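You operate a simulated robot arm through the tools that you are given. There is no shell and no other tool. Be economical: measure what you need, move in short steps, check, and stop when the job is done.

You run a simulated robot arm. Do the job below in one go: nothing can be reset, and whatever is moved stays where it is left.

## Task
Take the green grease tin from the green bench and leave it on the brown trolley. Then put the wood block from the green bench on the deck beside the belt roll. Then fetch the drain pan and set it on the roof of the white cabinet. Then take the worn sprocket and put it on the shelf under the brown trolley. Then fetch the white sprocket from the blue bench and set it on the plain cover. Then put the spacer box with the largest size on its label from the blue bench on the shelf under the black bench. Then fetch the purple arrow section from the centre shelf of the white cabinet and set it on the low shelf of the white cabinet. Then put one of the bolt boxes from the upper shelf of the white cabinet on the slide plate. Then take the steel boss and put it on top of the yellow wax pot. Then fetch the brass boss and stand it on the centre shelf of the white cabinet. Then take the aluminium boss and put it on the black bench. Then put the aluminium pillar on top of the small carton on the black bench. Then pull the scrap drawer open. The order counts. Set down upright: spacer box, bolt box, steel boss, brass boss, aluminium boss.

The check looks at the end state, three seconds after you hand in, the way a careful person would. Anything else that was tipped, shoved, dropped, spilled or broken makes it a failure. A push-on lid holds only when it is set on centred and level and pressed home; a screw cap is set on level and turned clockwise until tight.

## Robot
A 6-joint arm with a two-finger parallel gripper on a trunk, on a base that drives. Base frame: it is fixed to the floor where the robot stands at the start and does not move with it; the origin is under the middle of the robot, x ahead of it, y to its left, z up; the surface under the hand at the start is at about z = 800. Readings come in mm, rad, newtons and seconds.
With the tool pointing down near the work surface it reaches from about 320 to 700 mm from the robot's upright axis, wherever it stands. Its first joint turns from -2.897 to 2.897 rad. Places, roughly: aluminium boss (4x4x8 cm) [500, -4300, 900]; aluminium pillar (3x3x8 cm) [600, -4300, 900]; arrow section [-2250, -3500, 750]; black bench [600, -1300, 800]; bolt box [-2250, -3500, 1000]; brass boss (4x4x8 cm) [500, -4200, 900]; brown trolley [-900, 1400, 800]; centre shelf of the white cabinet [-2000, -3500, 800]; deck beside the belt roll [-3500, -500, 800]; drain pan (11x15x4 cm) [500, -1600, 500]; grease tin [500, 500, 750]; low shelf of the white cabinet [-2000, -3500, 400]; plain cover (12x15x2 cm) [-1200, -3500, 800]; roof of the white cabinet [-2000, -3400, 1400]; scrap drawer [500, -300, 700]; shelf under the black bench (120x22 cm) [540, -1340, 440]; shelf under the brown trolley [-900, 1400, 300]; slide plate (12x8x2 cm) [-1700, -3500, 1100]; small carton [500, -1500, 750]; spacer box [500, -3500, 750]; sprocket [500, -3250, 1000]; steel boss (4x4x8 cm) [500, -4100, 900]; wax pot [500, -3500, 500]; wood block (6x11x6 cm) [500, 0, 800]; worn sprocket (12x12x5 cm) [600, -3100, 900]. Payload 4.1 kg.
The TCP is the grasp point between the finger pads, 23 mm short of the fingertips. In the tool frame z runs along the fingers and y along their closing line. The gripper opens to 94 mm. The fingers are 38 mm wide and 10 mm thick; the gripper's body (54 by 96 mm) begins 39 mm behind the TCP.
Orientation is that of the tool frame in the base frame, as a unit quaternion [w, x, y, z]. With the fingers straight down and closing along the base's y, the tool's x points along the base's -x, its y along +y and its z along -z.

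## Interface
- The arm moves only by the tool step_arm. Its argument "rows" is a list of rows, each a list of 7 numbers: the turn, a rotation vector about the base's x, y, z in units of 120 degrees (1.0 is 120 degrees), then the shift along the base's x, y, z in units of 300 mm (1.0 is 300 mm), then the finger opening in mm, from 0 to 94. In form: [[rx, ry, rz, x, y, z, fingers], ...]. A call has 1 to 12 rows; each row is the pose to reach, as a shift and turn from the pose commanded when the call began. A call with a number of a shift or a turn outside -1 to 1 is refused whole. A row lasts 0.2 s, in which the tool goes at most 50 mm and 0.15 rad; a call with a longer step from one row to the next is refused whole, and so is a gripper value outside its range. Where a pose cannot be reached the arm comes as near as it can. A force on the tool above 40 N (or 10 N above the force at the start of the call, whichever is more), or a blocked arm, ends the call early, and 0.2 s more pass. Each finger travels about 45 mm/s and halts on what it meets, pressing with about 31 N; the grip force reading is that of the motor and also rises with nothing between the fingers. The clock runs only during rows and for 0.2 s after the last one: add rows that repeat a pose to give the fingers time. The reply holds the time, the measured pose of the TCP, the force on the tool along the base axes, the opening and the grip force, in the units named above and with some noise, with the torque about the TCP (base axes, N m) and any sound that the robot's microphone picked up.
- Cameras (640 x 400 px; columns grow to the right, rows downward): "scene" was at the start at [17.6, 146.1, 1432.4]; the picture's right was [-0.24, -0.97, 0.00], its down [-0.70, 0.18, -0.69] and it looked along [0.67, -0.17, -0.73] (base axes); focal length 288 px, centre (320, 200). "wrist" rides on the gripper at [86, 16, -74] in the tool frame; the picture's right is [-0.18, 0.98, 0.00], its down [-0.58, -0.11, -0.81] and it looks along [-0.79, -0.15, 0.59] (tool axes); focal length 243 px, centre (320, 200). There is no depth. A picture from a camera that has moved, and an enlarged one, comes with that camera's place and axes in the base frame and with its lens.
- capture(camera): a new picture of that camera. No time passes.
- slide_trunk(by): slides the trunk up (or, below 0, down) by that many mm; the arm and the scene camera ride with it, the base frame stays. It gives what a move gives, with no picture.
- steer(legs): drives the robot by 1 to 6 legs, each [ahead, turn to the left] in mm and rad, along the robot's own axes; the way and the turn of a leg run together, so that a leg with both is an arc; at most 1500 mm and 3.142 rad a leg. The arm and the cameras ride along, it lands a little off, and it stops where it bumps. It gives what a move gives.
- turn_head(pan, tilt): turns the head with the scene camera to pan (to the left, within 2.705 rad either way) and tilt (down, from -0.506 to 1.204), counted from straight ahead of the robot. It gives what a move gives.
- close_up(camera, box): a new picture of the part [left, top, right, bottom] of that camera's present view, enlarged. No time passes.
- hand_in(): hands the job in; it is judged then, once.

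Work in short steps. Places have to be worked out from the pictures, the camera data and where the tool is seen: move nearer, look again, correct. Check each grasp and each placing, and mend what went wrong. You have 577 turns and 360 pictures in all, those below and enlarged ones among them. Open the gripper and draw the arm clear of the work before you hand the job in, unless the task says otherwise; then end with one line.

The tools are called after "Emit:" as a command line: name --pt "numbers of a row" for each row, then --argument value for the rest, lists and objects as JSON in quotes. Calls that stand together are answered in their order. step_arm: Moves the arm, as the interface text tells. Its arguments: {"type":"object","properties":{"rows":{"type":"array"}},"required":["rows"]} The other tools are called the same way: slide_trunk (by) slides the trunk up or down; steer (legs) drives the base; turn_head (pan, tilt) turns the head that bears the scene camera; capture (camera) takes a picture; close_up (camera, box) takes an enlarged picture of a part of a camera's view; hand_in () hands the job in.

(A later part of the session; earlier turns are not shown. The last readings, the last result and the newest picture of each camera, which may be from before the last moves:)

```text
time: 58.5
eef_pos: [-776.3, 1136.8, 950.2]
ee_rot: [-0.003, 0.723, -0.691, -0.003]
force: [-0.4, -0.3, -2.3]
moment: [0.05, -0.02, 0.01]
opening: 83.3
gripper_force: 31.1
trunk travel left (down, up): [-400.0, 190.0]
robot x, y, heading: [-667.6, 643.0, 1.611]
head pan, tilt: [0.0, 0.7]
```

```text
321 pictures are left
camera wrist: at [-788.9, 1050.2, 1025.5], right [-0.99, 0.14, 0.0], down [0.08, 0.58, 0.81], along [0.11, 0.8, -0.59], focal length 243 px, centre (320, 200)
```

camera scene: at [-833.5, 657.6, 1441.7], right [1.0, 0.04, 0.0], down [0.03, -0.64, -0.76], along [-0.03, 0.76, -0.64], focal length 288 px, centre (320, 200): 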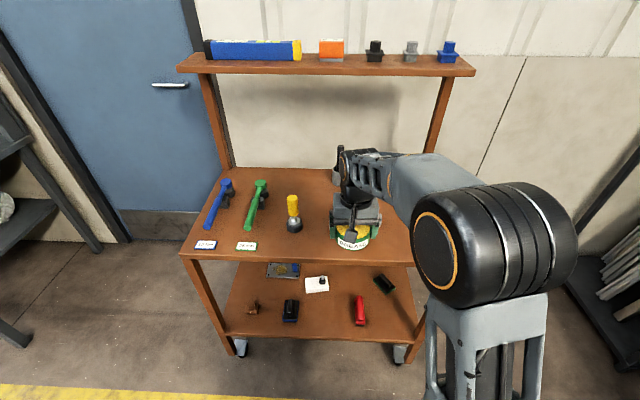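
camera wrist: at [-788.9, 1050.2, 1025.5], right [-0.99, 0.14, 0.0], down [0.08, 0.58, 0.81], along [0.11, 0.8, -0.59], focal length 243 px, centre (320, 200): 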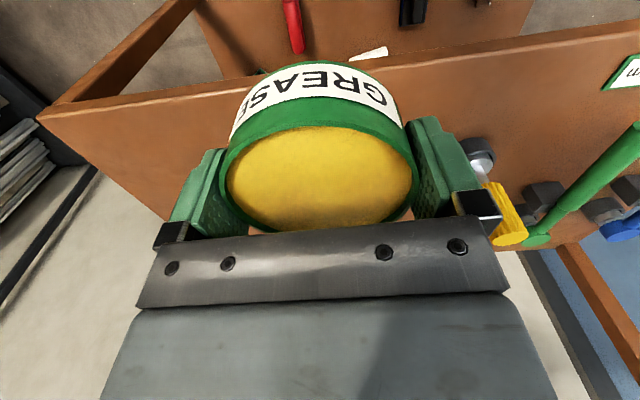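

The tin hangs above the trolley's front edge. The spot at about [-740, 1225] is clear; I move there, and lower most of the way.

Emit:
step_arm --pt "0 0 0 0.03 0.1 0 70" --pt "0 0 0 0.07 0.2 0 70" --pt "0 0 0 0.12 0.293 0 70" --pt "0 0 0 0.12 0.293 -0.12 70" --pt "0 0 0 0.12 0.293 -0.24 70" --pt "0 0 0 0.12 0.293 -0.33 70"

Emit:
turn_head --pan -0.1 --tilt 0.7

Emit:
capture --camera "wrist"

Emit:
close_up --camera "scene" --box '[220, 140, 420, 280]'

```text
time: 59.9
eef_pos: [-740.1, 1226.4, 850.5]
ee_rot: [-0.002, 0.722, -0.692, -0.003]
force: [-0.5, 0.3, -1.7]
moment: [-0.02, -0.02, 0.01]
opening: 83.1
gripper_force: 31.3
trunk travel left (down, up): [-400.0, 190.0]
robot x, y, heading: [-670.8, 639.3, 1.62]
head pan, tilt: [0.0, 0.7]
```

```text
time: 60.6
eef_pos: [-740.0, 1225.8, 850.6]
ee_rot: [-0.001, 0.723, -0.691, -0.003]
force: [0.0, -0.7, -2.9]
moment: [0.01, 0.03, 0.01]
opening: 83.3
gripper_force: 31.1
trunk travel left (down, up): [-400.0, 190.0]
robot x, y, heading: [-670.0, 640.2, 1.611]
head pan, tilt: [-0.099, 0.7]
```

```text
320 pictures are left
camera wrist: at [-752.1, 1137.6, 926.5], right [-0.99, 0.14, 0.0], down [0.09, 0.58, 0.81], along [0.11, 0.8, -0.59], focal length 243 px, centre (320, 200)
```

wrist: 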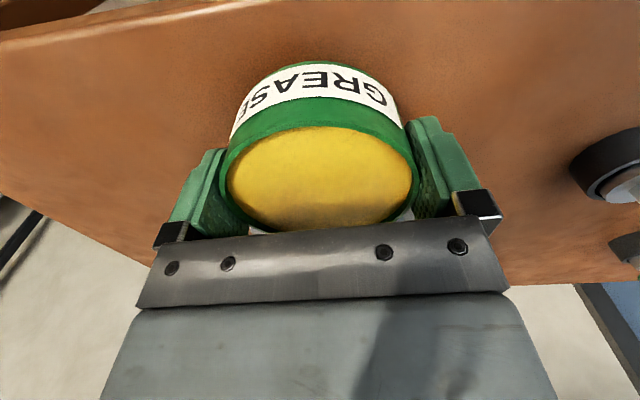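

```text
2.86 times, centred on (320, 210) of scene
camera zoom: at [-825.0, 657.6, 1441.8], right [1.0, -0.06, 0.0], down [-0.04, -0.64, -0.76], along [0.04, 0.76, -0.64], focal length 822 px, centre (320, 171)
```

zoom: 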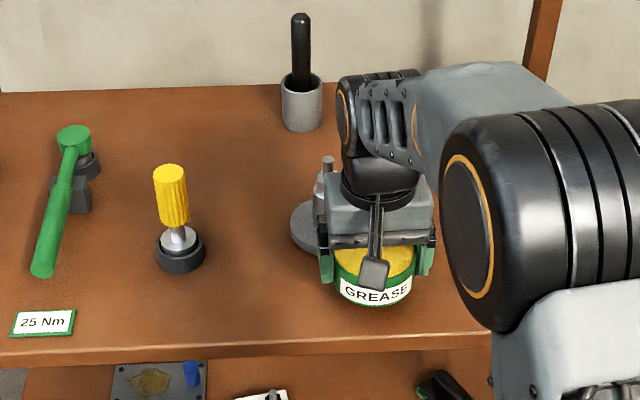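

The grey tool behind is clear of the fingers. I lower gently until contact.

Emit:
step_arm --pt "0 0 0 0 0 -0.02 70" --pt "0 0 0 0 0 -0.035 70" --pt "0 0 0 0 0 -0.045 70" --pt "0 0 0 0 0 -0.055 70"

```text
time: 61.6
eef_pos: [-741.2, 1225.5, 835.2]
ee_rot: [-0.001, 0.722, -0.691, -0.002]
force: [0.7, -0.2, -2.5]
moment: [-0.01, -0.01, 0.01]
opening: 83.3
gripper_force: 31.1
trunk travel left (down, up): [-400.0, 190.0]
robot x, y, heading: [-665.6, 641.1, 1.611]
head pan, tilt: [-0.099, 0.7]
```

Emit:
step_arm --pt "0 0 0 0 0 -0.007 70" --pt "0 0 0 0 0 -0.014 70" --pt "0 0 0 0 0 -0.021 70" --pt "0 0 0 0 0 -0.028 70"

```text
time: 62.6
eef_pos: [-739.5, 1224.7, 828.5]
ee_rot: [-0.002, 0.722, -0.691, -0.004]
force: [1.4, -2.3, 11.6]
moment: [-0.54, -0.35, 0.0]
opening: 83.2
gripper_force: 30.9
trunk travel left (down, up): [-400.0, 190.0]
robot x, y, heading: [-664.8, 639.8, 1.617]
head pan, tilt: [-0.099, 0.7]
```

Contact at z 828: the tin stands on the trolley. I open and rise, then look.

Emit:
step_arm --pt "0 0 0 0 0 0.003 94" --pt "0 0 0 0 0 0.003 94" --pt "0 0 0 0 0 0.003 94" --pt "0 0 0 0 0 0.1 94" --pt "0 0 0 0 0 0.24 94" --pt "0 0 0 0 -0.1 0.35 94"

Emit:
capture --camera "wrist"

Emit:
close_up --camera "scene" --box '[220, 140, 420, 280]'

```text
time: 64.0
eef_pos: [-739.3, 1196.5, 931.0]
ee_rot: [-0.001, 0.722, -0.692, -0.003]
force: [-0.1, 0.9, -0.2]
moment: [0.0, 0.03, -0.02]
opening: 93.8
gripper_force: 0.1
trunk travel left (down, up): [-400.0, 190.0]
robot x, y, heading: [-665.8, 639.3, 1.613]
head pan, tilt: [-0.099, 0.7]
```

```text
318 pictures are left
camera wrist: at [-751.4, 1108.9, 1006.3], right [-0.99, 0.14, 0.0], down [0.08, 0.58, 0.81], along [0.11, 0.8, -0.59], focal length 243 px, centre (320, 200)
```

wrist: 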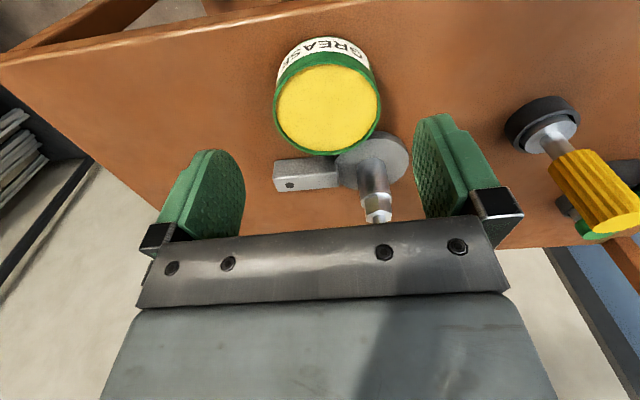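

```text
2.86 times, centred on (320, 210) of scene
camera zoom: at [-825.0, 657.5, 1441.7], right [1.0, -0.06, 0.0], down [-0.04, -0.64, -0.76], along [0.04, 0.76, -0.64], focal length 822 px, centre (320, 171)
```

zoom: 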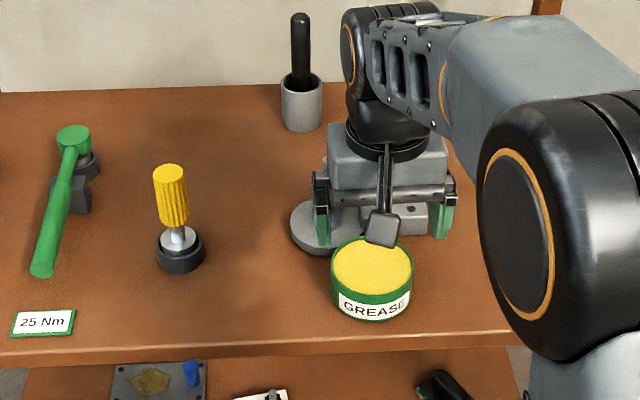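

The tin stands on the trolley. I go back to the green bench for its lid.

Emit:
steer --legs '[[0, -1.827], [675, 0], [0, 0.214]]'

Emit:
turn_head --pan 0.0 --tilt 0.9

Emit:
capture --camera "scene"

Emit:
capture --camera "wrist"

```text
time: 72.8
eef_pos: [546.3, 556.7, 932.0]
ee_rot: [0.004, -0.004, 1.0, 0.001]
force: [-0.2, 0.2, 0.1]
moment: [-0.01, 0.0, 0.02]
opening: 93.8
gripper_force: 0.0
trunk travel left (down, up): [-400.0, 190.0]
robot x, y, heading: [-11.3, 506.8, 0.003]
head pan, tilt: [-0.099, 0.7]
```

```text
time: 73.6
eef_pos: [546.1, 557.2, 931.1]
ee_rot: [0.004, -0.002, 1.0, 0.001]
force: [0.4, -0.4, -0.6]
moment: [-0.01, 0.0, -0.02]
opening: 93.8
gripper_force: 0.0
trunk travel left (down, up): [-400.0, 190.0]
robot x, y, heading: [-9.8, 502.8, 0.008]
head pan, tilt: [0.0, 0.901]
```

```text
316 pictures are left
camera scene: at [2.5, 669.6, 1425.7], right [0.01, -1.0, 0.0], down [-0.78, 0.0, -0.62], along [0.62, 0.0, -0.78], focal length 288 px, centre (320, 200)
```

scene: 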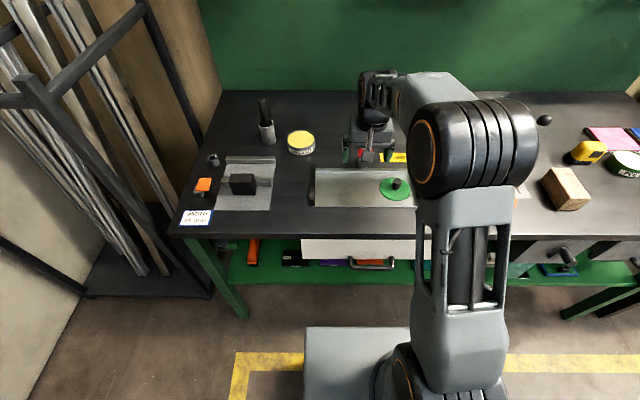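

```text
315 pictures are left
camera wrist: at [459.5, 571.6, 1006.2], right [0.18, 0.98, 0.0], down [0.58, -0.11, 0.81], along [0.8, -0.14, -0.59], focal length 243 px, centre (320, 200)
```

wrist: 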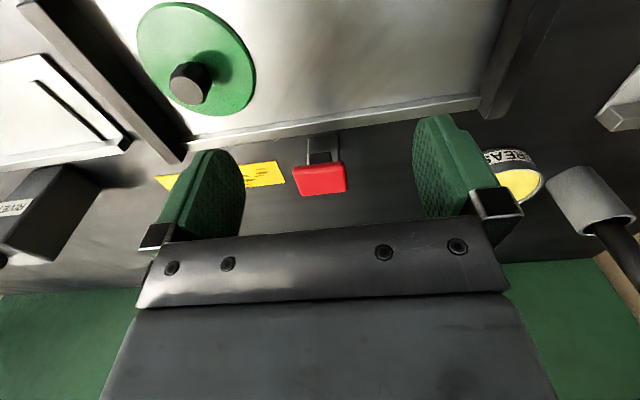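

The lid's knob is at about [537, 460]. I move over it, lower and grip it.

Emit:
step_arm --pt "0 0 0 -0.01 -0.12 0 70" --pt "0 0 0 -0.02 -0.24 0 60" --pt "0 0 0 -0.029 -0.323 -0.05 60" --pt "0 0 0 -0.029 -0.323 -0.15 60" --pt "0 0 0 -0.029 -0.323 -0.25 60"

Emit:
capture --camera "wrist"

```text
time: 74.8
eef_pos: [538.0, 459.3, 854.4]
ee_rot: [0.004, -0.003, 1.0, 0.0]
force: [1.0, 0.7, -0.7]
moment: [0.0, 0.0, 0.0]
opening: 60.0
gripper_force: 0.0
trunk travel left (down, up): [-400.0, 190.0]
robot x, y, heading: [-10.4, 505.7, 0.01]
head pan, tilt: [0.0, 0.901]
```

```text
314 pictures are left
camera wrist: at [451.4, 474.7, 930.6], right [0.18, 0.98, 0.0], down [0.58, -0.11, 0.81], along [0.8, -0.14, -0.59], focal length 243 px, centre (320, 200)
```

wrist: 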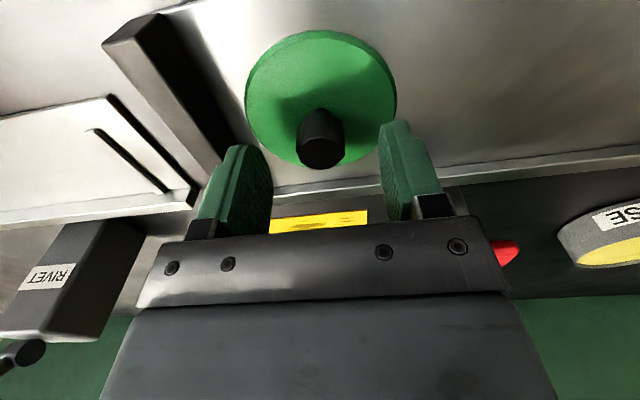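

Emit:
step_arm --pt "0 0 0 0.007 0 -0.03 60" --pt "0 0 0 0.007 0 -0.06 60" --pt "0 0 0 0.007 0 -0.06 40" --pt "0 0 0 0.007 0 -0.06 20" --pt "0 0 0 0.007 0 -0.06 10" --pt "0 0 0 0.007 0 -0.06 10" --pt "0 0 0 0.007 0 -0.03 10" --pt "0 0 0 0.007 0 0.1 10" --pt "0 0 0 0.007 0 0.25 10" --pt "0 0 0 0.007 0 0.35 10"

Emit:
capture --camera "wrist"

```text
time: 77.0
eef_pos: [540.7, 458.4, 960.5]
ee_rot: [0.004, -0.002, 1.0, 0.001]
force: [-0.1, -0.2, -0.2]
moment: [-0.01, 0.05, 0.0]
opening: 24.3
gripper_force: 30.7
trunk travel left (down, up): [-400.0, 190.0]
robot x, y, heading: [-14.7, 506.1, 0.007]
head pan, tilt: [0.0, 0.901]
```

```text
313 pictures are left
camera wrist: at [454.0, 473.9, 1036.4], right [0.18, 0.98, 0.0], down [0.58, -0.11, 0.81], along [0.8, -0.14, -0.59], focal length 243 px, centre (320, 200)
```

wrist: 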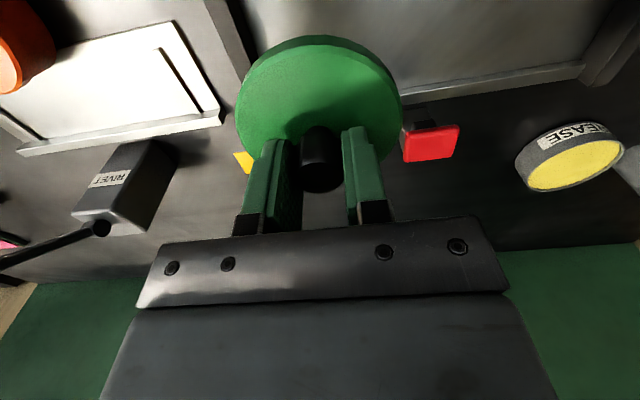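

The lid is in hand. I drive back to the trolley.

Emit:
steer --legs '[[0, 2.931], [670, 0], [0, -1.367]]'

Emit:
capture --camera "wrist"

Emit:
turn_head --pan -0.1 --tilt 0.7

Emit:
capture --camera "scene"

```text
time: 91.1
eef_pos: [-618.2, 1176.3, 960.4]
ee_rot: [0.002, -0.703, 0.711, 0.004]
force: [1.2, -0.4, -0.1]
moment: [0.03, -0.02, 0.0]
opening: 24.4
gripper_force: 31.0
trunk travel left (down, up): [-400.0, 190.0]
robot x, y, heading: [-674.7, 623.1, 1.56]
head pan, tilt: [0.0, 0.901]
```

```text
312 pictures are left
camera wrist: at [-634.6, 1089.2, 1035.8], right [-0.98, 0.19, 0.0], down [0.12, 0.57, 0.81], along [0.16, 0.8, -0.59], focal length 243 px, centre (320, 200)
```

wrist: 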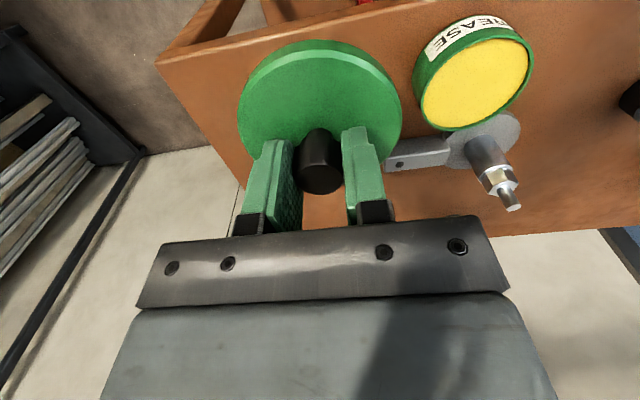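

```text
time: 91.8
eef_pos: [-617.2, 1177.2, 960.8]
ee_rot: [0.002, -0.703, 0.711, 0.003]
force: [-1.3, 0.3, -0.5]
moment: [0.03, -0.01, 0.02]
opening: 24.0
gripper_force: 31.0
trunk travel left (down, up): [-400.0, 190.0]
robot x, y, heading: [-671.3, 623.4, 1.563]
head pan, tilt: [-0.099, 0.7]
```

```text
311 pictures are left
camera scene: at [-829.9, 648.9, 1441.7], right [0.99, -0.11, 0.0], down [-0.07, -0.64, -0.76], along [0.08, 0.76, -0.64], focal length 288 px, centre (320, 200)
```

scene: 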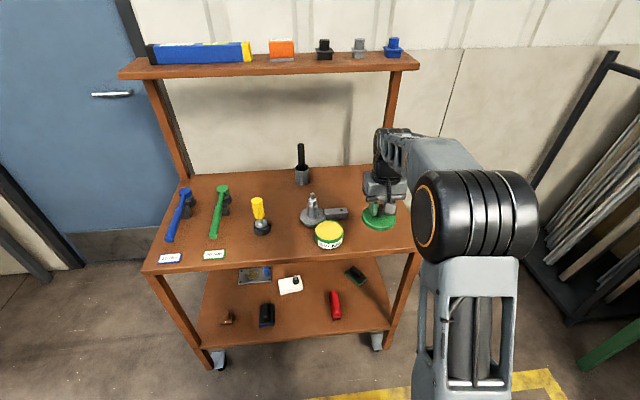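

I move over the tin's recorded place [-740, 1225] and check with the cameras.

Emit:
step_arm --pt "0 0 0 -0.12 0.05 0 10" --pt "0 0 0 -0.26 0.1 0 10" --pt "0 0 0 -0.41 0.16 0 10" --pt "0 0 0 -0.41 0.16 -0.08 10"

Emit:
capture --camera "wrist"

Emit:
close_up --camera "scene" --box '[270, 180, 398, 260]'

```text
time: 92.8
eef_pos: [-741.3, 1224.4, 933.9]
ee_rot: [0.003, -0.703, 0.712, 0.002]
force: [-0.2, -0.9, -0.6]
moment: [-0.01, 0.05, 0.01]
opening: 24.3
gripper_force: 31.0
trunk travel left (down, up): [-400.0, 190.0]
robot x, y, heading: [-669.5, 623.6, 1.565]
head pan, tilt: [-0.099, 0.7]
```

```text
310 pictures are left
camera wrist: at [-757.2, 1137.9, 1010.3], right [-0.98, 0.19, 0.0], down [0.12, 0.57, 0.81], along [0.16, 0.8, -0.59], focal length 243 px, centre (320, 200)
```

wrist: 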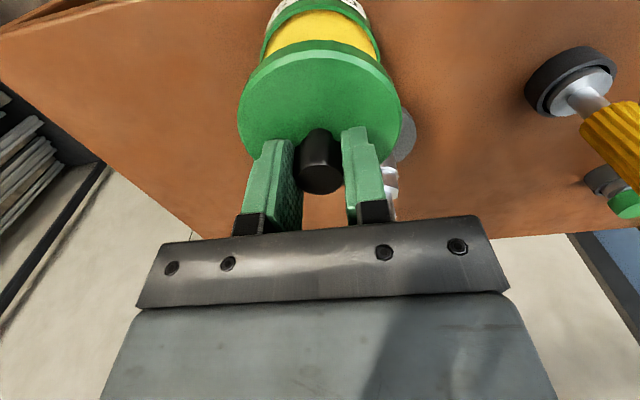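

```text
5.00 times, centred on (334, 220) of scene
camera zoom: at [-830.2, 649.0, 1441.8], right [0.99, -0.11, 0.0], down [-0.07, -0.64, -0.76], along [0.08, 0.76, -0.64], focal length 1438 px, centre (250, 100)
```

zoom: 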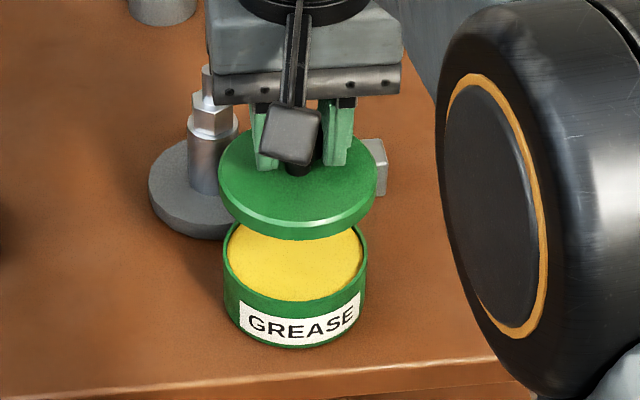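

Lid and tin line up within about a millimetre. I go down and press it home.

Emit:
step_arm --pt "0 0 0 0 0 -0.08 10" --pt "0 0 0 0 0 -0.15 10" --pt "0 0 0 0 0 -0.18 10" --pt "0 0 0 0 0 -0.19 10" --pt "0 0 0 0 0 -0.2 10" --pt "0 0 0 0 0 -0.21 10"

Emit:
close_up --camera "scene" --box '[270, 180, 398, 260]'

```text
time: 94.2
eef_pos: [-741.6, 1224.4, 873.6]
ee_rot: [0.001, -0.703, 0.711, 0.003]
force: [0.2, 0.2, -0.1]
moment: [-0.01, 0.01, 0.01]
opening: 24.7
gripper_force: 31.0
trunk travel left (down, up): [-400.0, 190.0]
robot x, y, heading: [-672.8, 624.6, 1.559]
head pan, tilt: [-0.099, 0.7]
```

```text
5.00 times, centred on (334, 220) of scene
camera zoom: at [-829.9, 648.9, 1441.8], right [0.99, -0.11, 0.0], down [-0.07, -0.64, -0.76], along [0.08, 0.76, -0.64], focal length 1438 px, centre (250, 100)
```

zoom: 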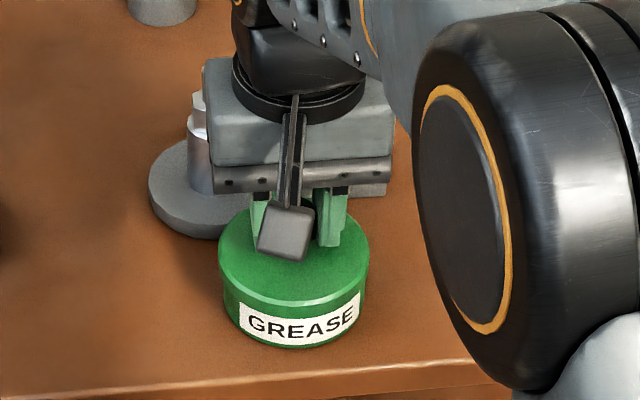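

Emit:
step_arm --pt "0 0 0 0 0 -0.007 10" --pt "0 0 0 0 0 -0.014 10" --pt "0 0 0 0 0 -0.021 10" --pt "0 0 0 0 0 -0.028 10" --pt "0 0 0 0 0 -0.035 10" --pt "0 0 0 0 0 -0.042 10"

Emit:
close_up --camera "scene" --box '[270, 180, 398, 260]'

```text
time: 95.5
eef_pos: [-741.8, 1224.5, 868.1]
ee_rot: [0.006, -0.703, 0.711, 0.006]
force: [0.5, -1.3, 14.0]
moment: [-0.63, -0.33, 0.0]
opening: 24.3
gripper_force: 30.8
trunk travel left (down, up): [-400.0, 190.0]
robot x, y, heading: [-673.4, 625.9, 1.563]
head pan, tilt: [-0.099, 0.7]
heard: snap
stopped in row 6: the force on the tool passed its limit at 42 N (the readings are from after the stop); the commanded pose is now the measured one
```

```text
5.00 times, centred on (334, 220) of scene
camera zoom: at [-829.7, 647.2, 1441.4], right [0.99, -0.11, 0.0], down [-0.07, -0.64, -0.77], along [0.08, 0.76, -0.64], focal length 1438 px, centre (250, 100)
```

zoom: 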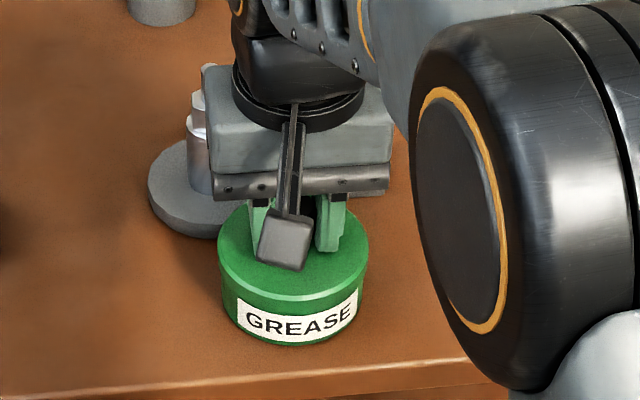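

The lid snapped home. I open wide enough, wait, and rise straight up.

Emit:
step_arm --pt "0 0 0 0 0 0.003 40" --pt "0 0 0 0 0 0.003 50" --pt "0 0 0 0 0 0.003 60" --pt "0 0 0 0 0 0.12 60" --pt "0 0 0 0 0 0.26 60" --pt "0 0 0 0 -0.1 0.4 60"

Emit:
capture --camera "wrist"

Emit:
close_up --camera "scene" --box '[270, 180, 398, 260]'

```text
refused: row 6 steps farther than a row can; nothing moved
```

```text
306 pictures are left
camera wrist: at [-757.8, 1137.9, 941.8], right [-0.98, 0.19, 0.01], down [0.12, 0.57, 0.82], along [0.16, 0.8, -0.58], focal length 243 px, centre (320, 200)
```

wrist: 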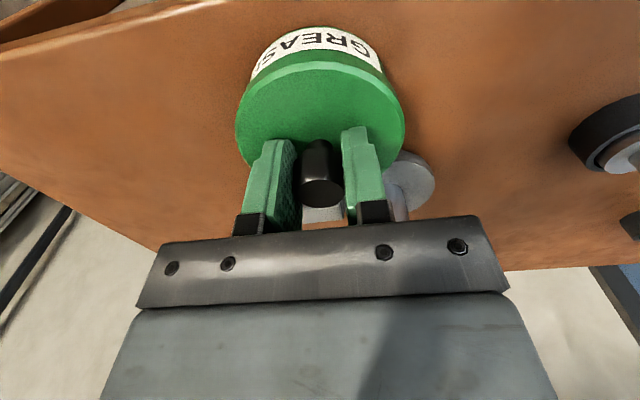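

```text
5.00 times, centred on (334, 220) of scene
camera zoom: at [-829.7, 647.2, 1441.4], right [0.99, -0.11, 0.0], down [-0.07, -0.64, -0.77], along [0.08, 0.76, -0.64], focal length 1438 px, centre (250, 100)
```

zoom: 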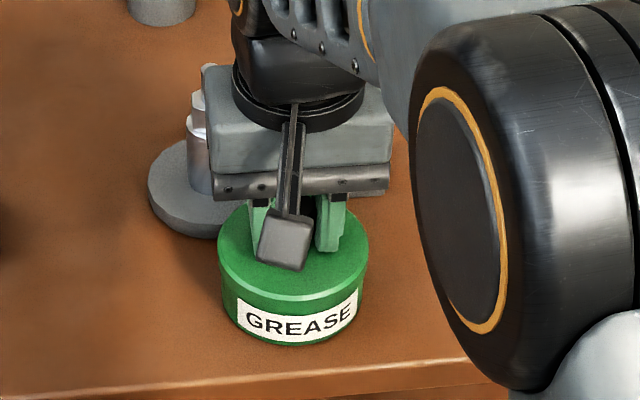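

The last row was too long; I repeat with a shorter last step.

Emit:
step_arm --pt "0 0 0 0 0 0.003 40" --pt "0 0 0 0 0 0.003 50" --pt "0 0 0 0 0 0.003 60" --pt "0 0 0 0 0 0.12 60" --pt "0 0 0 0 0 0.26 60" --pt "0 0 0 0 -0.08 0.36 60"

Emit:
close_up --camera "scene" --box '[270, 180, 398, 260]'

```text
time: 96.9
eef_pos: [-745.8, 1202.6, 971.5]
ee_rot: [0.003, -0.704, 0.71, 0.005]
force: [-0.1, 0.6, -0.3]
moment: [-0.01, 0.0, 0.02]
opening: 59.9
gripper_force: 0.0
trunk travel left (down, up): [-400.0, 190.0]
robot x, y, heading: [-671.4, 624.2, 1.561]
head pan, tilt: [-0.099, 0.7]
```

```text
5.00 times, centred on (334, 220) of scene
camera zoom: at [-829.8, 649.1, 1441.7], right [0.99, -0.11, 0.0], down [-0.07, -0.64, -0.76], along [0.08, 0.76, -0.64], focal length 1438 px, centre (250, 100)
```

zoom: 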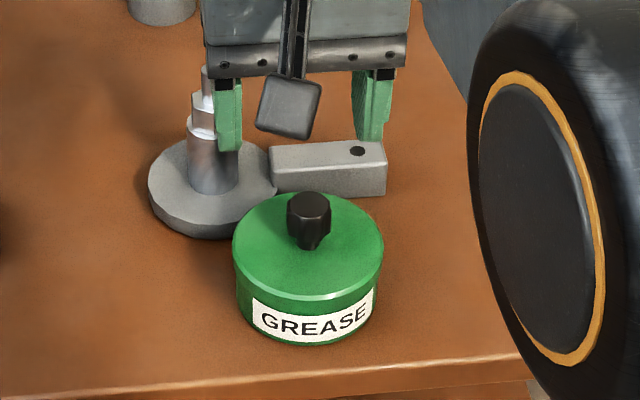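

The grease tin stands closed on the trolley. Next I get the wood block; I drive back in front of it.

Emit:
steer --legs '[[0, -2.314], [908, 0], [0, 0.753]]'

Emit:
turn_head --pan 0.0 --tilt 0.9

Emit:
capture --camera "scene"

Emit:
capture --camera "wrist"

```text
time: 109.2
eef_pos: [588.4, 72.1, 971.2]
ee_rot: [0.007, 0.002, 1.0, 0.001]
force: [-0.7, 0.5, 0.4]
moment: [0.0, 0.0, 0.0]
opening: 59.7
gripper_force: 0.1
trunk travel left (down, up): [-400.0, 190.0]
robot x, y, heading: [11.9, -3.4, -0.004]
head pan, tilt: [-0.099, 0.7]
```

```text
time: 109.9
eef_pos: [588.3, 72.6, 971.1]
ee_rot: [0.008, 0.001, 1.0, 0.001]
force: [-0.2, -0.3, 0.1]
moment: [0.01, -0.01, 0.01]
opening: 59.9
gripper_force: 0.0
trunk travel left (down, up): [-400.0, 190.0]
robot x, y, heading: [11.2, -2.8, -0.003]
head pan, tilt: [0.0, 0.901]
```

```text
303 pictures are left
camera scene: at [26.7, 161.7, 1425.7], right [0.0, -1.0, 0.0], down [-0.78, 0.0, -0.62], along [0.62, 0.0, -0.78], focal length 288 px, centre (320, 200)
```

scene: 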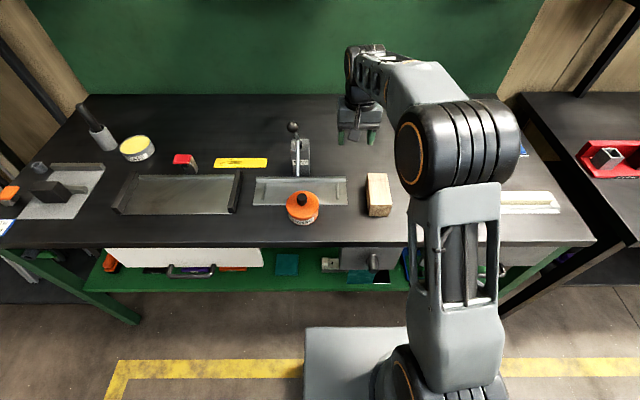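

```text
302 pictures are left
camera wrist: at [501.3, 88.6, 1046.2], right [0.19, 0.98, 0.0], down [0.57, -0.11, 0.81], along [0.8, -0.15, -0.58], focal length 243 px, centre (320, 200)
```

wrist: 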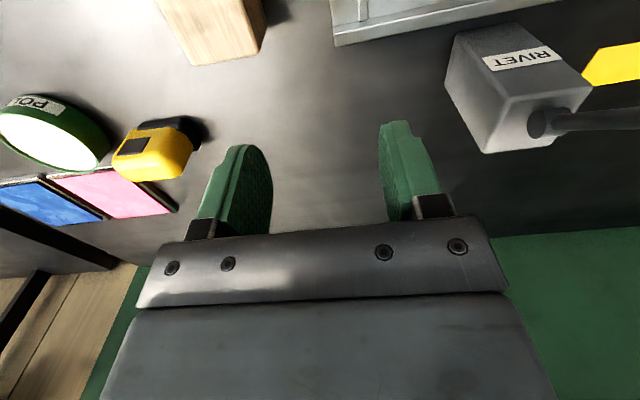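

The block's top centre is about [509, 12]. I move above it and look.

Emit:
step_arm --pt "0 0 0 -0.08 -0.06 0 94" --pt "0 0 0 -0.17 -0.12 0 94" --pt "0 0 0 -0.25 -0.17 -0.05 94" --pt "0 0 0 -0.27 -0.2 -0.12 94"

Emit:
capture --camera "wrist"

Emit:
close_up --camera "scene" --box '[314, 140, 442, 240]'

```text
time: 110.9
eef_pos: [509.0, 11.0, 935.4]
ee_rot: [0.007, 0.002, 1.0, 0.001]
force: [0.3, -0.1, -0.6]
moment: [0.0, -0.01, 0.02]
opening: 94.1
gripper_force: 0.0
trunk travel left (down, up): [-400.0, 190.0]
robot x, y, heading: [10.6, -1.2, -0.007]
head pan, tilt: [0.0, 0.901]
```

```text
301 pictures are left
camera wrist: at [421.0, 27.6, 1009.9], right [0.19, 0.98, 0.0], down [0.57, -0.11, 0.81], along [0.8, -0.15, -0.58], focal length 243 px, centre (320, 200)
```

wrist: 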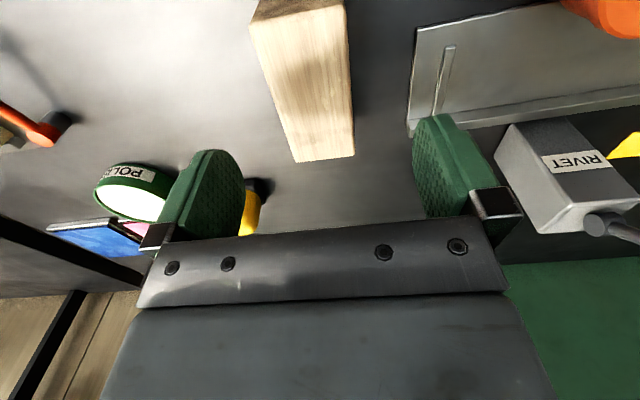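

```text
4.00 times, centred on (378, 190) of scene
camera zoom: at [26.6, 161.6, 1425.7], right [0.0, -1.0, 0.0], down [-0.78, 0.0, -0.62], along [0.62, 0.0, -0.78], focal length 1150 px, centre (88, 240)
```

zoom: 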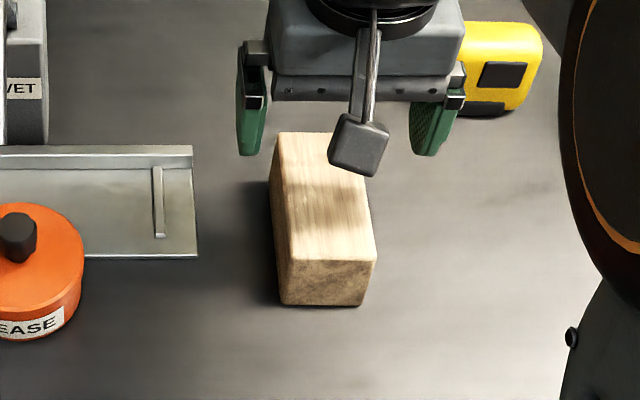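

The block's centre is about [514, 7], turned by roughly -0.05 rad. I align, lower to z 832 and grip.

Emit:
step_arm --pt "0 0 -0.024 0.018 -0.013 -0.1 94" --pt "0 0 -0.024 0.018 -0.013 -0.2 94" --pt "0 0 -0.024 0.018 -0.013 -0.3 94" --pt "0 0 -0.024 0.018 -0.013 -0.345 94" --pt "0 0 -0.024 0.018 -0.013 -0.345 70" --pt "0 0 -0.024 0.018 -0.013 -0.345 50" --pt "0 0 -0.024 0.018 -0.013 -0.345 45" --pt "0 0 -0.024 0.018 -0.013 -0.345 45"

Emit:
step_arm --pt "0 0 0 0 0 0.05 45" --pt "0 0 0 0 0 0.15 45" --pt "0 0 0 0 0 0.3 45" --pt "0 0 0 0 0 0.45 45" --pt "0 0 0 0 0 0.6 45"

Emit:
capture --camera "wrist"

```text
time: 112.7
eef_pos: [513.2, 6.3, 832.5]
ee_rot: [0.007, 0.027, 1.0, 0.001]
force: [-0.4, -0.5, 0.2]
moment: [0.02, -0.01, 0.01]
opening: 54.8
gripper_force: 30.7
trunk travel left (down, up): [-400.0, 190.0]
robot x, y, heading: [8.6, -2.3, -0.005]
head pan, tilt: [0.0, 0.901]
```

```text
time: 113.9
eef_pos: [512.8, 8.3, 1013.8]
ee_rot: [0.007, 0.027, 1.0, 0.001]
force: [0.4, 0.6, -2.3]
moment: [0.02, 0.03, 0.02]
opening: 54.7
gripper_force: 31.1
trunk travel left (down, up): [-400.0, 190.0]
robot x, y, heading: [7.6, -2.6, 0.002]
head pan, tilt: [0.0, 0.901]
```

```text
299 pictures are left
camera wrist: at [426.9, 28.4, 1088.6], right [0.24, 0.97, 0.0], down [0.56, -0.14, 0.81], along [0.79, -0.19, -0.58], focal length 243 px, centre (320, 200)
```

wrist: 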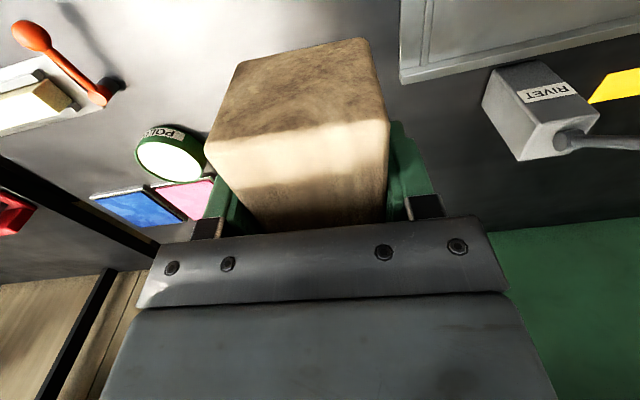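

The block is held. I drive along the aisle behind the trolley side toward the far deck, stopping on the way to look.

Emit:
steer --legs '[[0, 2.556], [1089, 0], [0, 0.586], [700, 0]]'

Emit:
turn_head --pan 0.5 --tilt 0.4

Emit:
capture --camera "scene"

Emit:
turn_head --pan 1.4 --tilt 0.4

Emit:
capture --camera "scene"

```text
time: 115.9
eef_pos: [488.9, 150.1, 1012.0]
ee_rot: [0.005, -0.121, 0.993, -0.004]
force: [-1.6, -3.4, -1.3]
moment: [0.22, -0.05, 0.02]
opening: 54.8
gripper_force: 30.8
trunk travel left (down, up): [-400.0, 190.0]
robot x, y, heading: [11.8, -0.4, 0.298]
head pan, tilt: [0.0, 0.901]
stopped in leg 1: the force on the tool passed its limit at 62 N (the readings are from after the stop); the commanded pose is now the measured one
```

```text
time: 116.8
eef_pos: [487.8, 151.4, 1012.7]
ee_rot: [0.005, -0.12, 0.993, -0.004]
force: [0.6, -6.2, -2.7]
moment: [0.3, 0.02, -0.07]
opening: 54.8
gripper_force: 30.9
trunk travel left (down, up): [-400.0, 190.0]
robot x, y, heading: [8.2, -2.3, 0.299]
head pan, tilt: [0.499, 0.4]
```

```text
298 pictures are left
camera scene: at [-30.8, 202.1, 1468.7], right [0.72, -0.7, 0.0], down [-0.27, -0.28, -0.92], along [0.64, 0.66, -0.39], focal length 288 px, centre (320, 200)
```

scene: 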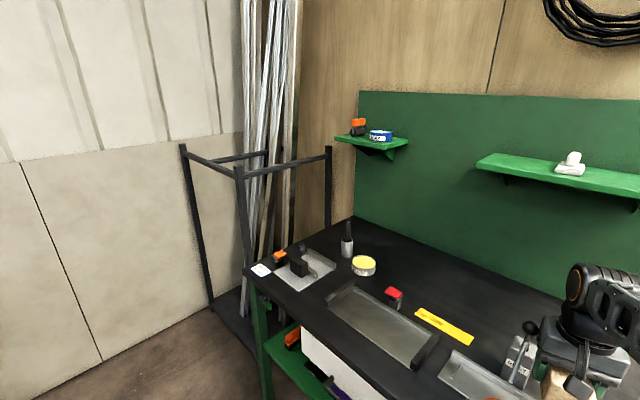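

```text
time: 118.0
eef_pos: [486.7, 151.8, 1012.8]
ee_rot: [0.005, -0.121, 0.993, -0.004]
force: [0.6, -6.1, -2.5]
moment: [0.32, 0.07, -0.08]
opening: 54.7
gripper_force: 31.2
trunk travel left (down, up): [-400.0, 190.0]
robot x, y, heading: [9.1, -2.7, 0.301]
head pan, tilt: [1.4, 0.4]
```

```text
297 pictures are left
camera scene: at [-107.2, 227.7, 1468.8], right [0.99, 0.13, 0.0], down [0.05, -0.39, -0.92], along [-0.12, 0.91, -0.39], focal length 288 px, centre (320, 200)
```

scene: 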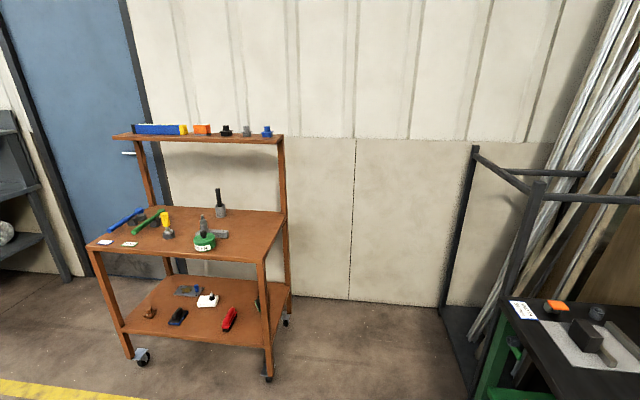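

The block has bumped the rivet tool's lever while turning. I look at it closely before moving.

Emit:
turn_head --pan 0.2 --tilt 0.8

Emit:
capture --camera "scene"

Emit:
capture --camera "wrist"

```text
time: 119.4
eef_pos: [488.1, 152.5, 1011.6]
ee_rot: [0.005, -0.121, 0.993, -0.004]
force: [1.2, -5.9, -2.8]
moment: [0.24, 0.03, -0.08]
opening: 54.7
gripper_force: 30.7
trunk travel left (down, up): [-400.0, 190.0]
robot x, y, heading: [7.5, -5.3, 0.295]
head pan, tilt: [0.201, 0.799]
```

```text
296 pictures are left
camera scene: at [-24.7, 174.5, 1433.7], right [0.48, -0.88, 0.0], down [-0.63, -0.34, -0.7], along [0.61, 0.33, -0.72], focal length 288 px, centre (320, 200)
```

scene: 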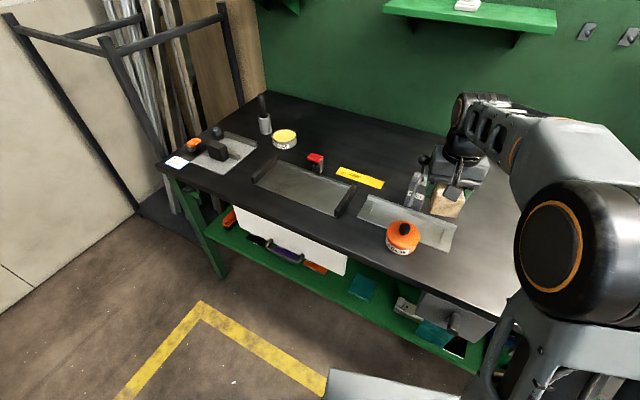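

```text
295 pictures are left
camera wrist: at [399.3, 146.9, 1087.4], right [-0.06, 1.0, -0.01], down [0.58, 0.04, 0.81], along [0.81, 0.04, -0.58], focal length 243 px, centre (320, 200)
```

wrist: 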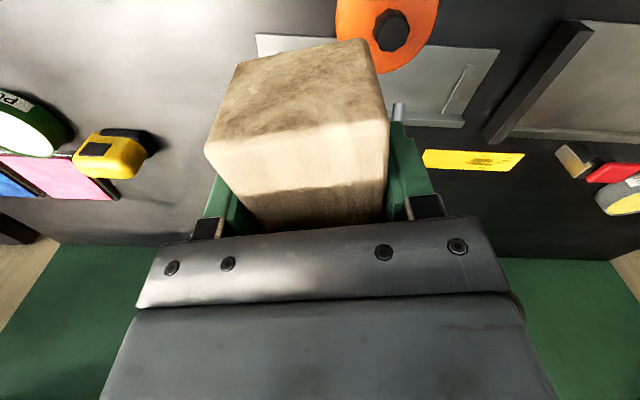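

I back off the way I came and inspect the rivet tool.

Emit:
steer --legs '[[0, -0.25]]'

Emit:
capture --camera "wrist"

Emit:
close_up --camera "scene" --box '[280, 80, 480, 240]'

```text
time: 120.7
eef_pos: [511.8, 30.8, 1012.4]
ee_rot: [0.004, 0.002, 1.0, -0.004]
force: [-0.2, 0.3, -1.3]
moment: [0.02, 0.02, -0.01]
opening: 54.6
gripper_force: 31.2
trunk travel left (down, up): [-400.0, 190.0]
robot x, y, heading: [8.3, -6.0, 0.051]
head pan, tilt: [0.201, 0.799]
```

```text
294 pictures are left
camera wrist: at [424.5, 47.5, 1087.3], right [0.19, 0.98, -0.01], down [0.57, -0.1, 0.81], along [0.8, -0.16, -0.58], focal length 243 px, centre (320, 200)
```

wrist: 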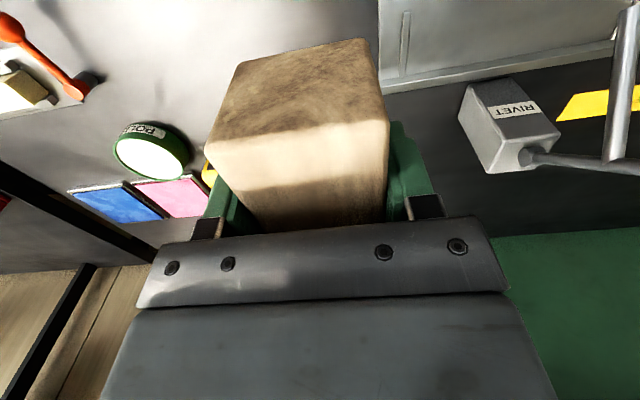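

```text
2.50 times, centred on (380, 160) of scene
camera zoom: at [20.4, 178.3, 1433.6], right [0.25, -0.97, 0.0], down [-0.69, -0.18, -0.7], along [0.68, 0.17, -0.72], focal length 719 px, centre (170, 300)
```

zoom: 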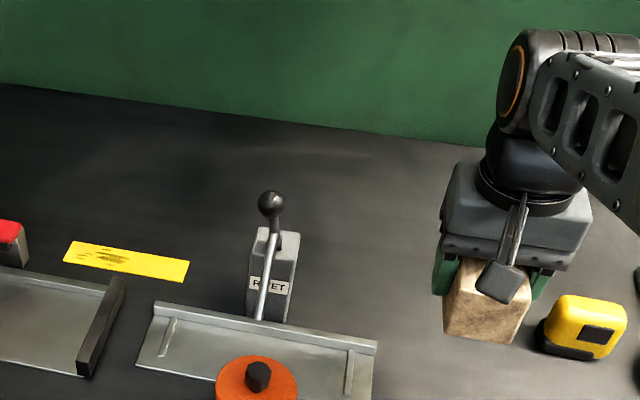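

The rivet tool still stands as before. I raise and draw in the arm before turning again.

Emit:
step_arm --pt "0 0 0 0 0 0.15 45" --pt "0 0 0 -0.05 0 0.3 45" --pt "0 0 0 -0.15 0 0.4 45" --pt "0 0 0 -0.25 0 0.5 45" --pt "0 0 0 -0.35 0 0.55 45"

Emit:
steer --legs '[[0, 2.51], [1089, 0], [0, 0.586], [700, 0]]'

Emit:
turn_head --pan 0.5 --tilt 0.4

Emit:
capture --camera "scene"

Emit:
turn_head --pan 1.4 --tilt 0.4

Emit:
capture --camera "scene"

```text
time: 121.9
eef_pos: [406.8, 31.1, 1177.9]
ee_rot: [0.004, 0.003, 1.0, -0.004]
force: [-1.0, -0.5, -1.8]
moment: [0.03, 0.06, 0.01]
opening: 55.0
gripper_force: 31.3
trunk travel left (down, up): [-400.0, 190.0]
robot x, y, heading: [11.3, -6.2, 0.05]
head pan, tilt: [0.201, 0.799]
```

```text
time: 138.6
eef_pos: [-2045.4, 514.2, 1177.8]
ee_rot: [-0.005, 1.0, -0.01, -0.004]
force: [0.1, 0.3, -1.4]
moment: [-0.03, -0.02, -0.01]
opening: 54.9
gripper_force: 31.3
trunk travel left (down, up): [-400.0, 190.0]
robot x, y, heading: [-1649.2, 545.6, -3.103]
head pan, tilt: [0.201, 0.799]
```

```text
time: 139.5
eef_pos: [-2045.7, 512.9, 1177.9]
ee_rot: [-0.004, 1.0, -0.01, -0.005]
force: [-0.7, -0.3, -1.6]
moment: [-0.01, 0.02, -0.01]
opening: 55.0
gripper_force: 31.1
trunk travel left (down, up): [-400.0, 190.0]
robot x, y, heading: [-1649.8, 544.6, -3.099]
head pan, tilt: [0.499, 0.4]
```

```text
292 pictures are left
camera scene: at [-1661.0, 330.7, 1468.6], right [-0.51, 0.86, 0.0], down [0.34, 0.2, -0.92], along [-0.79, -0.47, -0.39], focal length 288 px, centre (320, 200)
```

scene: 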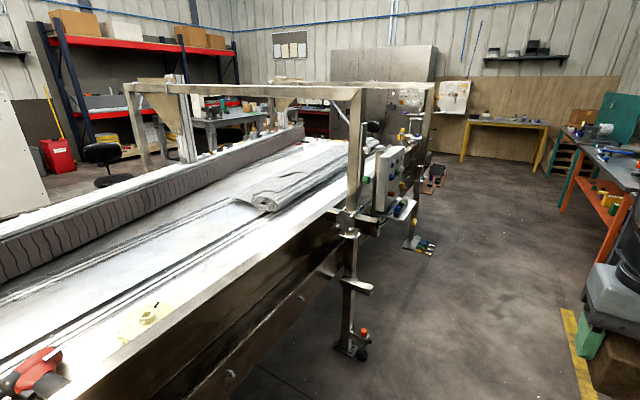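

```text
time: 140.7
eef_pos: [-2046.0, 512.7, 1179.1]
ee_rot: [-0.005, 1.0, -0.01, -0.004]
force: [0.4, 0.2, -2.2]
moment: [0.01, -0.04, 0.0]
opening: 54.9
gripper_force: 30.9
trunk travel left (down, up): [-400.0, 190.0]
robot x, y, heading: [-1646.6, 542.7, -3.103]
head pan, tilt: [1.4, 0.4]
```

```text
291 pictures are left
camera scene: at [-1593.8, 286.3, 1468.6], right [-0.99, 0.13, 0.0], down [0.05, 0.39, -0.92], along [-0.12, -0.91, -0.39], focal length 288 px, centre (320, 200)
```

scene: 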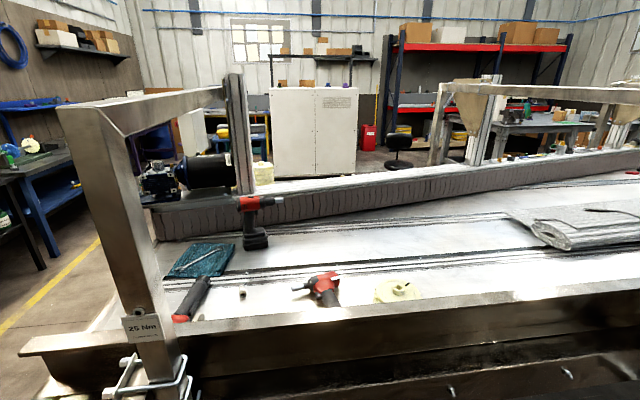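

The belt roll lies on the machine around x -2800 to -4400. I drive on along the aisle to about x -3200 and look sideways at the deck.

Emit:
steer --legs '[[0, -0.04], [1450, 0]]'

Emit:
turn_head --pan 1.5 --tilt 0.6

Emit:
capture --camera "scene"

Emit:
turn_head --pan 0.8 --tilt 0.5

Emit:
capture --camera "scene"

```text
time: 148.3
eef_pos: [-3493.5, 544.1, 1177.9]
ee_rot: [-0.004, 0.999, -0.035, -0.004]
force: [0.6, 0.6, -1.0]
moment: [-0.02, -0.02, 0.02]
opening: 54.7
gripper_force: 30.6
trunk travel left (down, up): [-400.0, 190.0]
robot x, y, heading: [-3093.7, 552.7, 3.132]
head pan, tilt: [1.4, 0.4]
```

```text
time: 149.0
eef_pos: [-3493.3, 543.2, 1178.3]
ee_rot: [-0.005, 0.999, -0.035, -0.004]
force: [-0.6, -0.3, -2.0]
moment: [-0.02, -0.03, -0.01]
opening: 54.9
gripper_force: 31.2
trunk travel left (down, up): [-400.0, 190.0]
robot x, y, heading: [-3093.0, 554.9, 3.124]
head pan, tilt: [1.499, 0.6]
```

```text
290 pictures are left
camera scene: at [-3044.2, 297.2, 1450.5], right [-1.0, 0.08, 0.0], down [0.05, 0.56, -0.83], along [-0.07, -0.82, -0.56], focal length 288 px, centre (320, 200)
```

scene: 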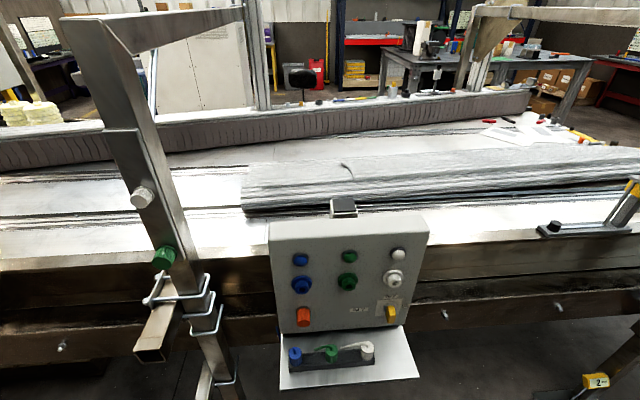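

```text
time: 150.1
eef_pos: [-3495.0, 542.7, 1178.3]
ee_rot: [-0.006, 0.999, -0.035, -0.004]
force: [0.6, 0.7, -0.9]
moment: [-0.01, 0.03, 0.01]
opening: 54.5
gripper_force: 31.3
trunk travel left (down, up): [-400.0, 190.0]
robot x, y, heading: [-3094.0, 551.1, 3.13]
head pan, tilt: [0.799, 0.499]
```

```text
289 pictures are left
camera scene: at [-3100.9, 320.8, 1459.5], right [-0.71, 0.71, 0.0], down [0.34, 0.34, -0.88], along [-0.62, -0.62, -0.48], focal length 288 px, centre (320, 200)
```

scene: 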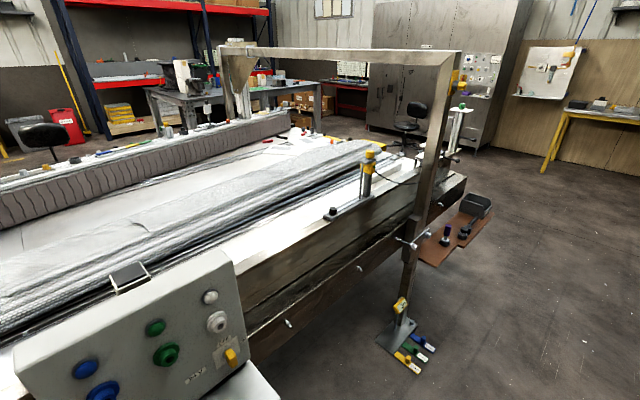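

The white deck strip between the control panel and the clamp, at about [-3600, -430], is free. I drive in front of it and face it.

Emit:
steer --legs '[[500, 0], [0, 1.58], [330, 0]]'

Emit:
turn_head --pan 0.0 --tilt 0.8

Emit:
capture --camera "scene"

Emit:
capture --camera "wrist"

```text
time: 158.6
eef_pos: [-3602.2, -175.5, 1178.5]
ee_rot: [-0.001, 0.735, 0.678, -0.006]
force: [0.1, -0.1, -2.2]
moment: [-0.02, -0.02, 0.02]
opening: 54.6
gripper_force: 31.2
trunk travel left (down, up): [-400.0, 190.0]
robot x, y, heading: [-3608.7, 220.7, -1.597]
head pan, tilt: [0.799, 0.499]
```

```text
time: 159.8
eef_pos: [-3602.6, -175.9, 1177.6]
ee_rot: [0.0, 0.735, 0.678, -0.005]
force: [0.3, -0.2, -1.0]
moment: [0.07, -0.02, -0.01]
opening: 54.7
gripper_force: 31.6
trunk travel left (down, up): [-400.0, 190.0]
robot x, y, heading: [-3606.4, 221.0, -1.599]
head pan, tilt: [0.0, 0.799]
```

```text
288 pictures are left
camera scene: at [-3441.6, 197.9, 1433.6], right [-1.0, 0.02, 0.0], down [0.02, 0.72, -0.7], along [-0.02, -0.7, -0.72], focal length 288 px, centre (320, 200)
```

scene: 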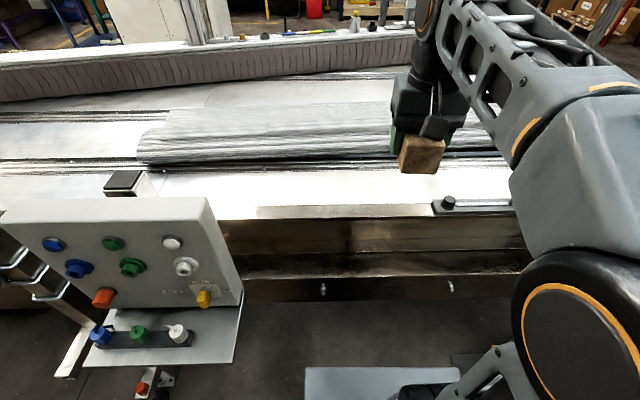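

```text
287 pictures are left
camera wrist: at [-3578.8, -90.1, 1253.2], right [0.96, -0.26, -0.01], down [-0.15, -0.56, 0.81], along [-0.22, -0.78, -0.58], focal length 243 px, centre (320, 200)
```

wrist: 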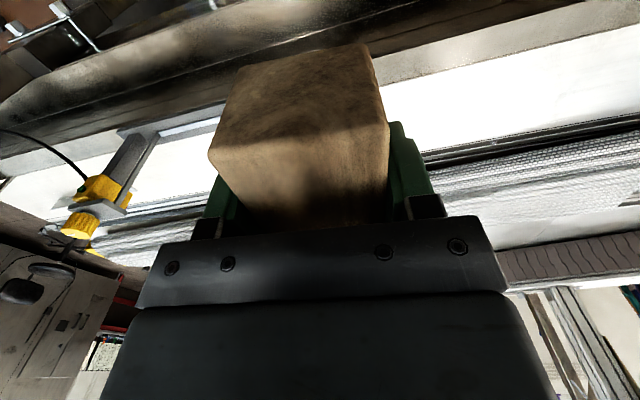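

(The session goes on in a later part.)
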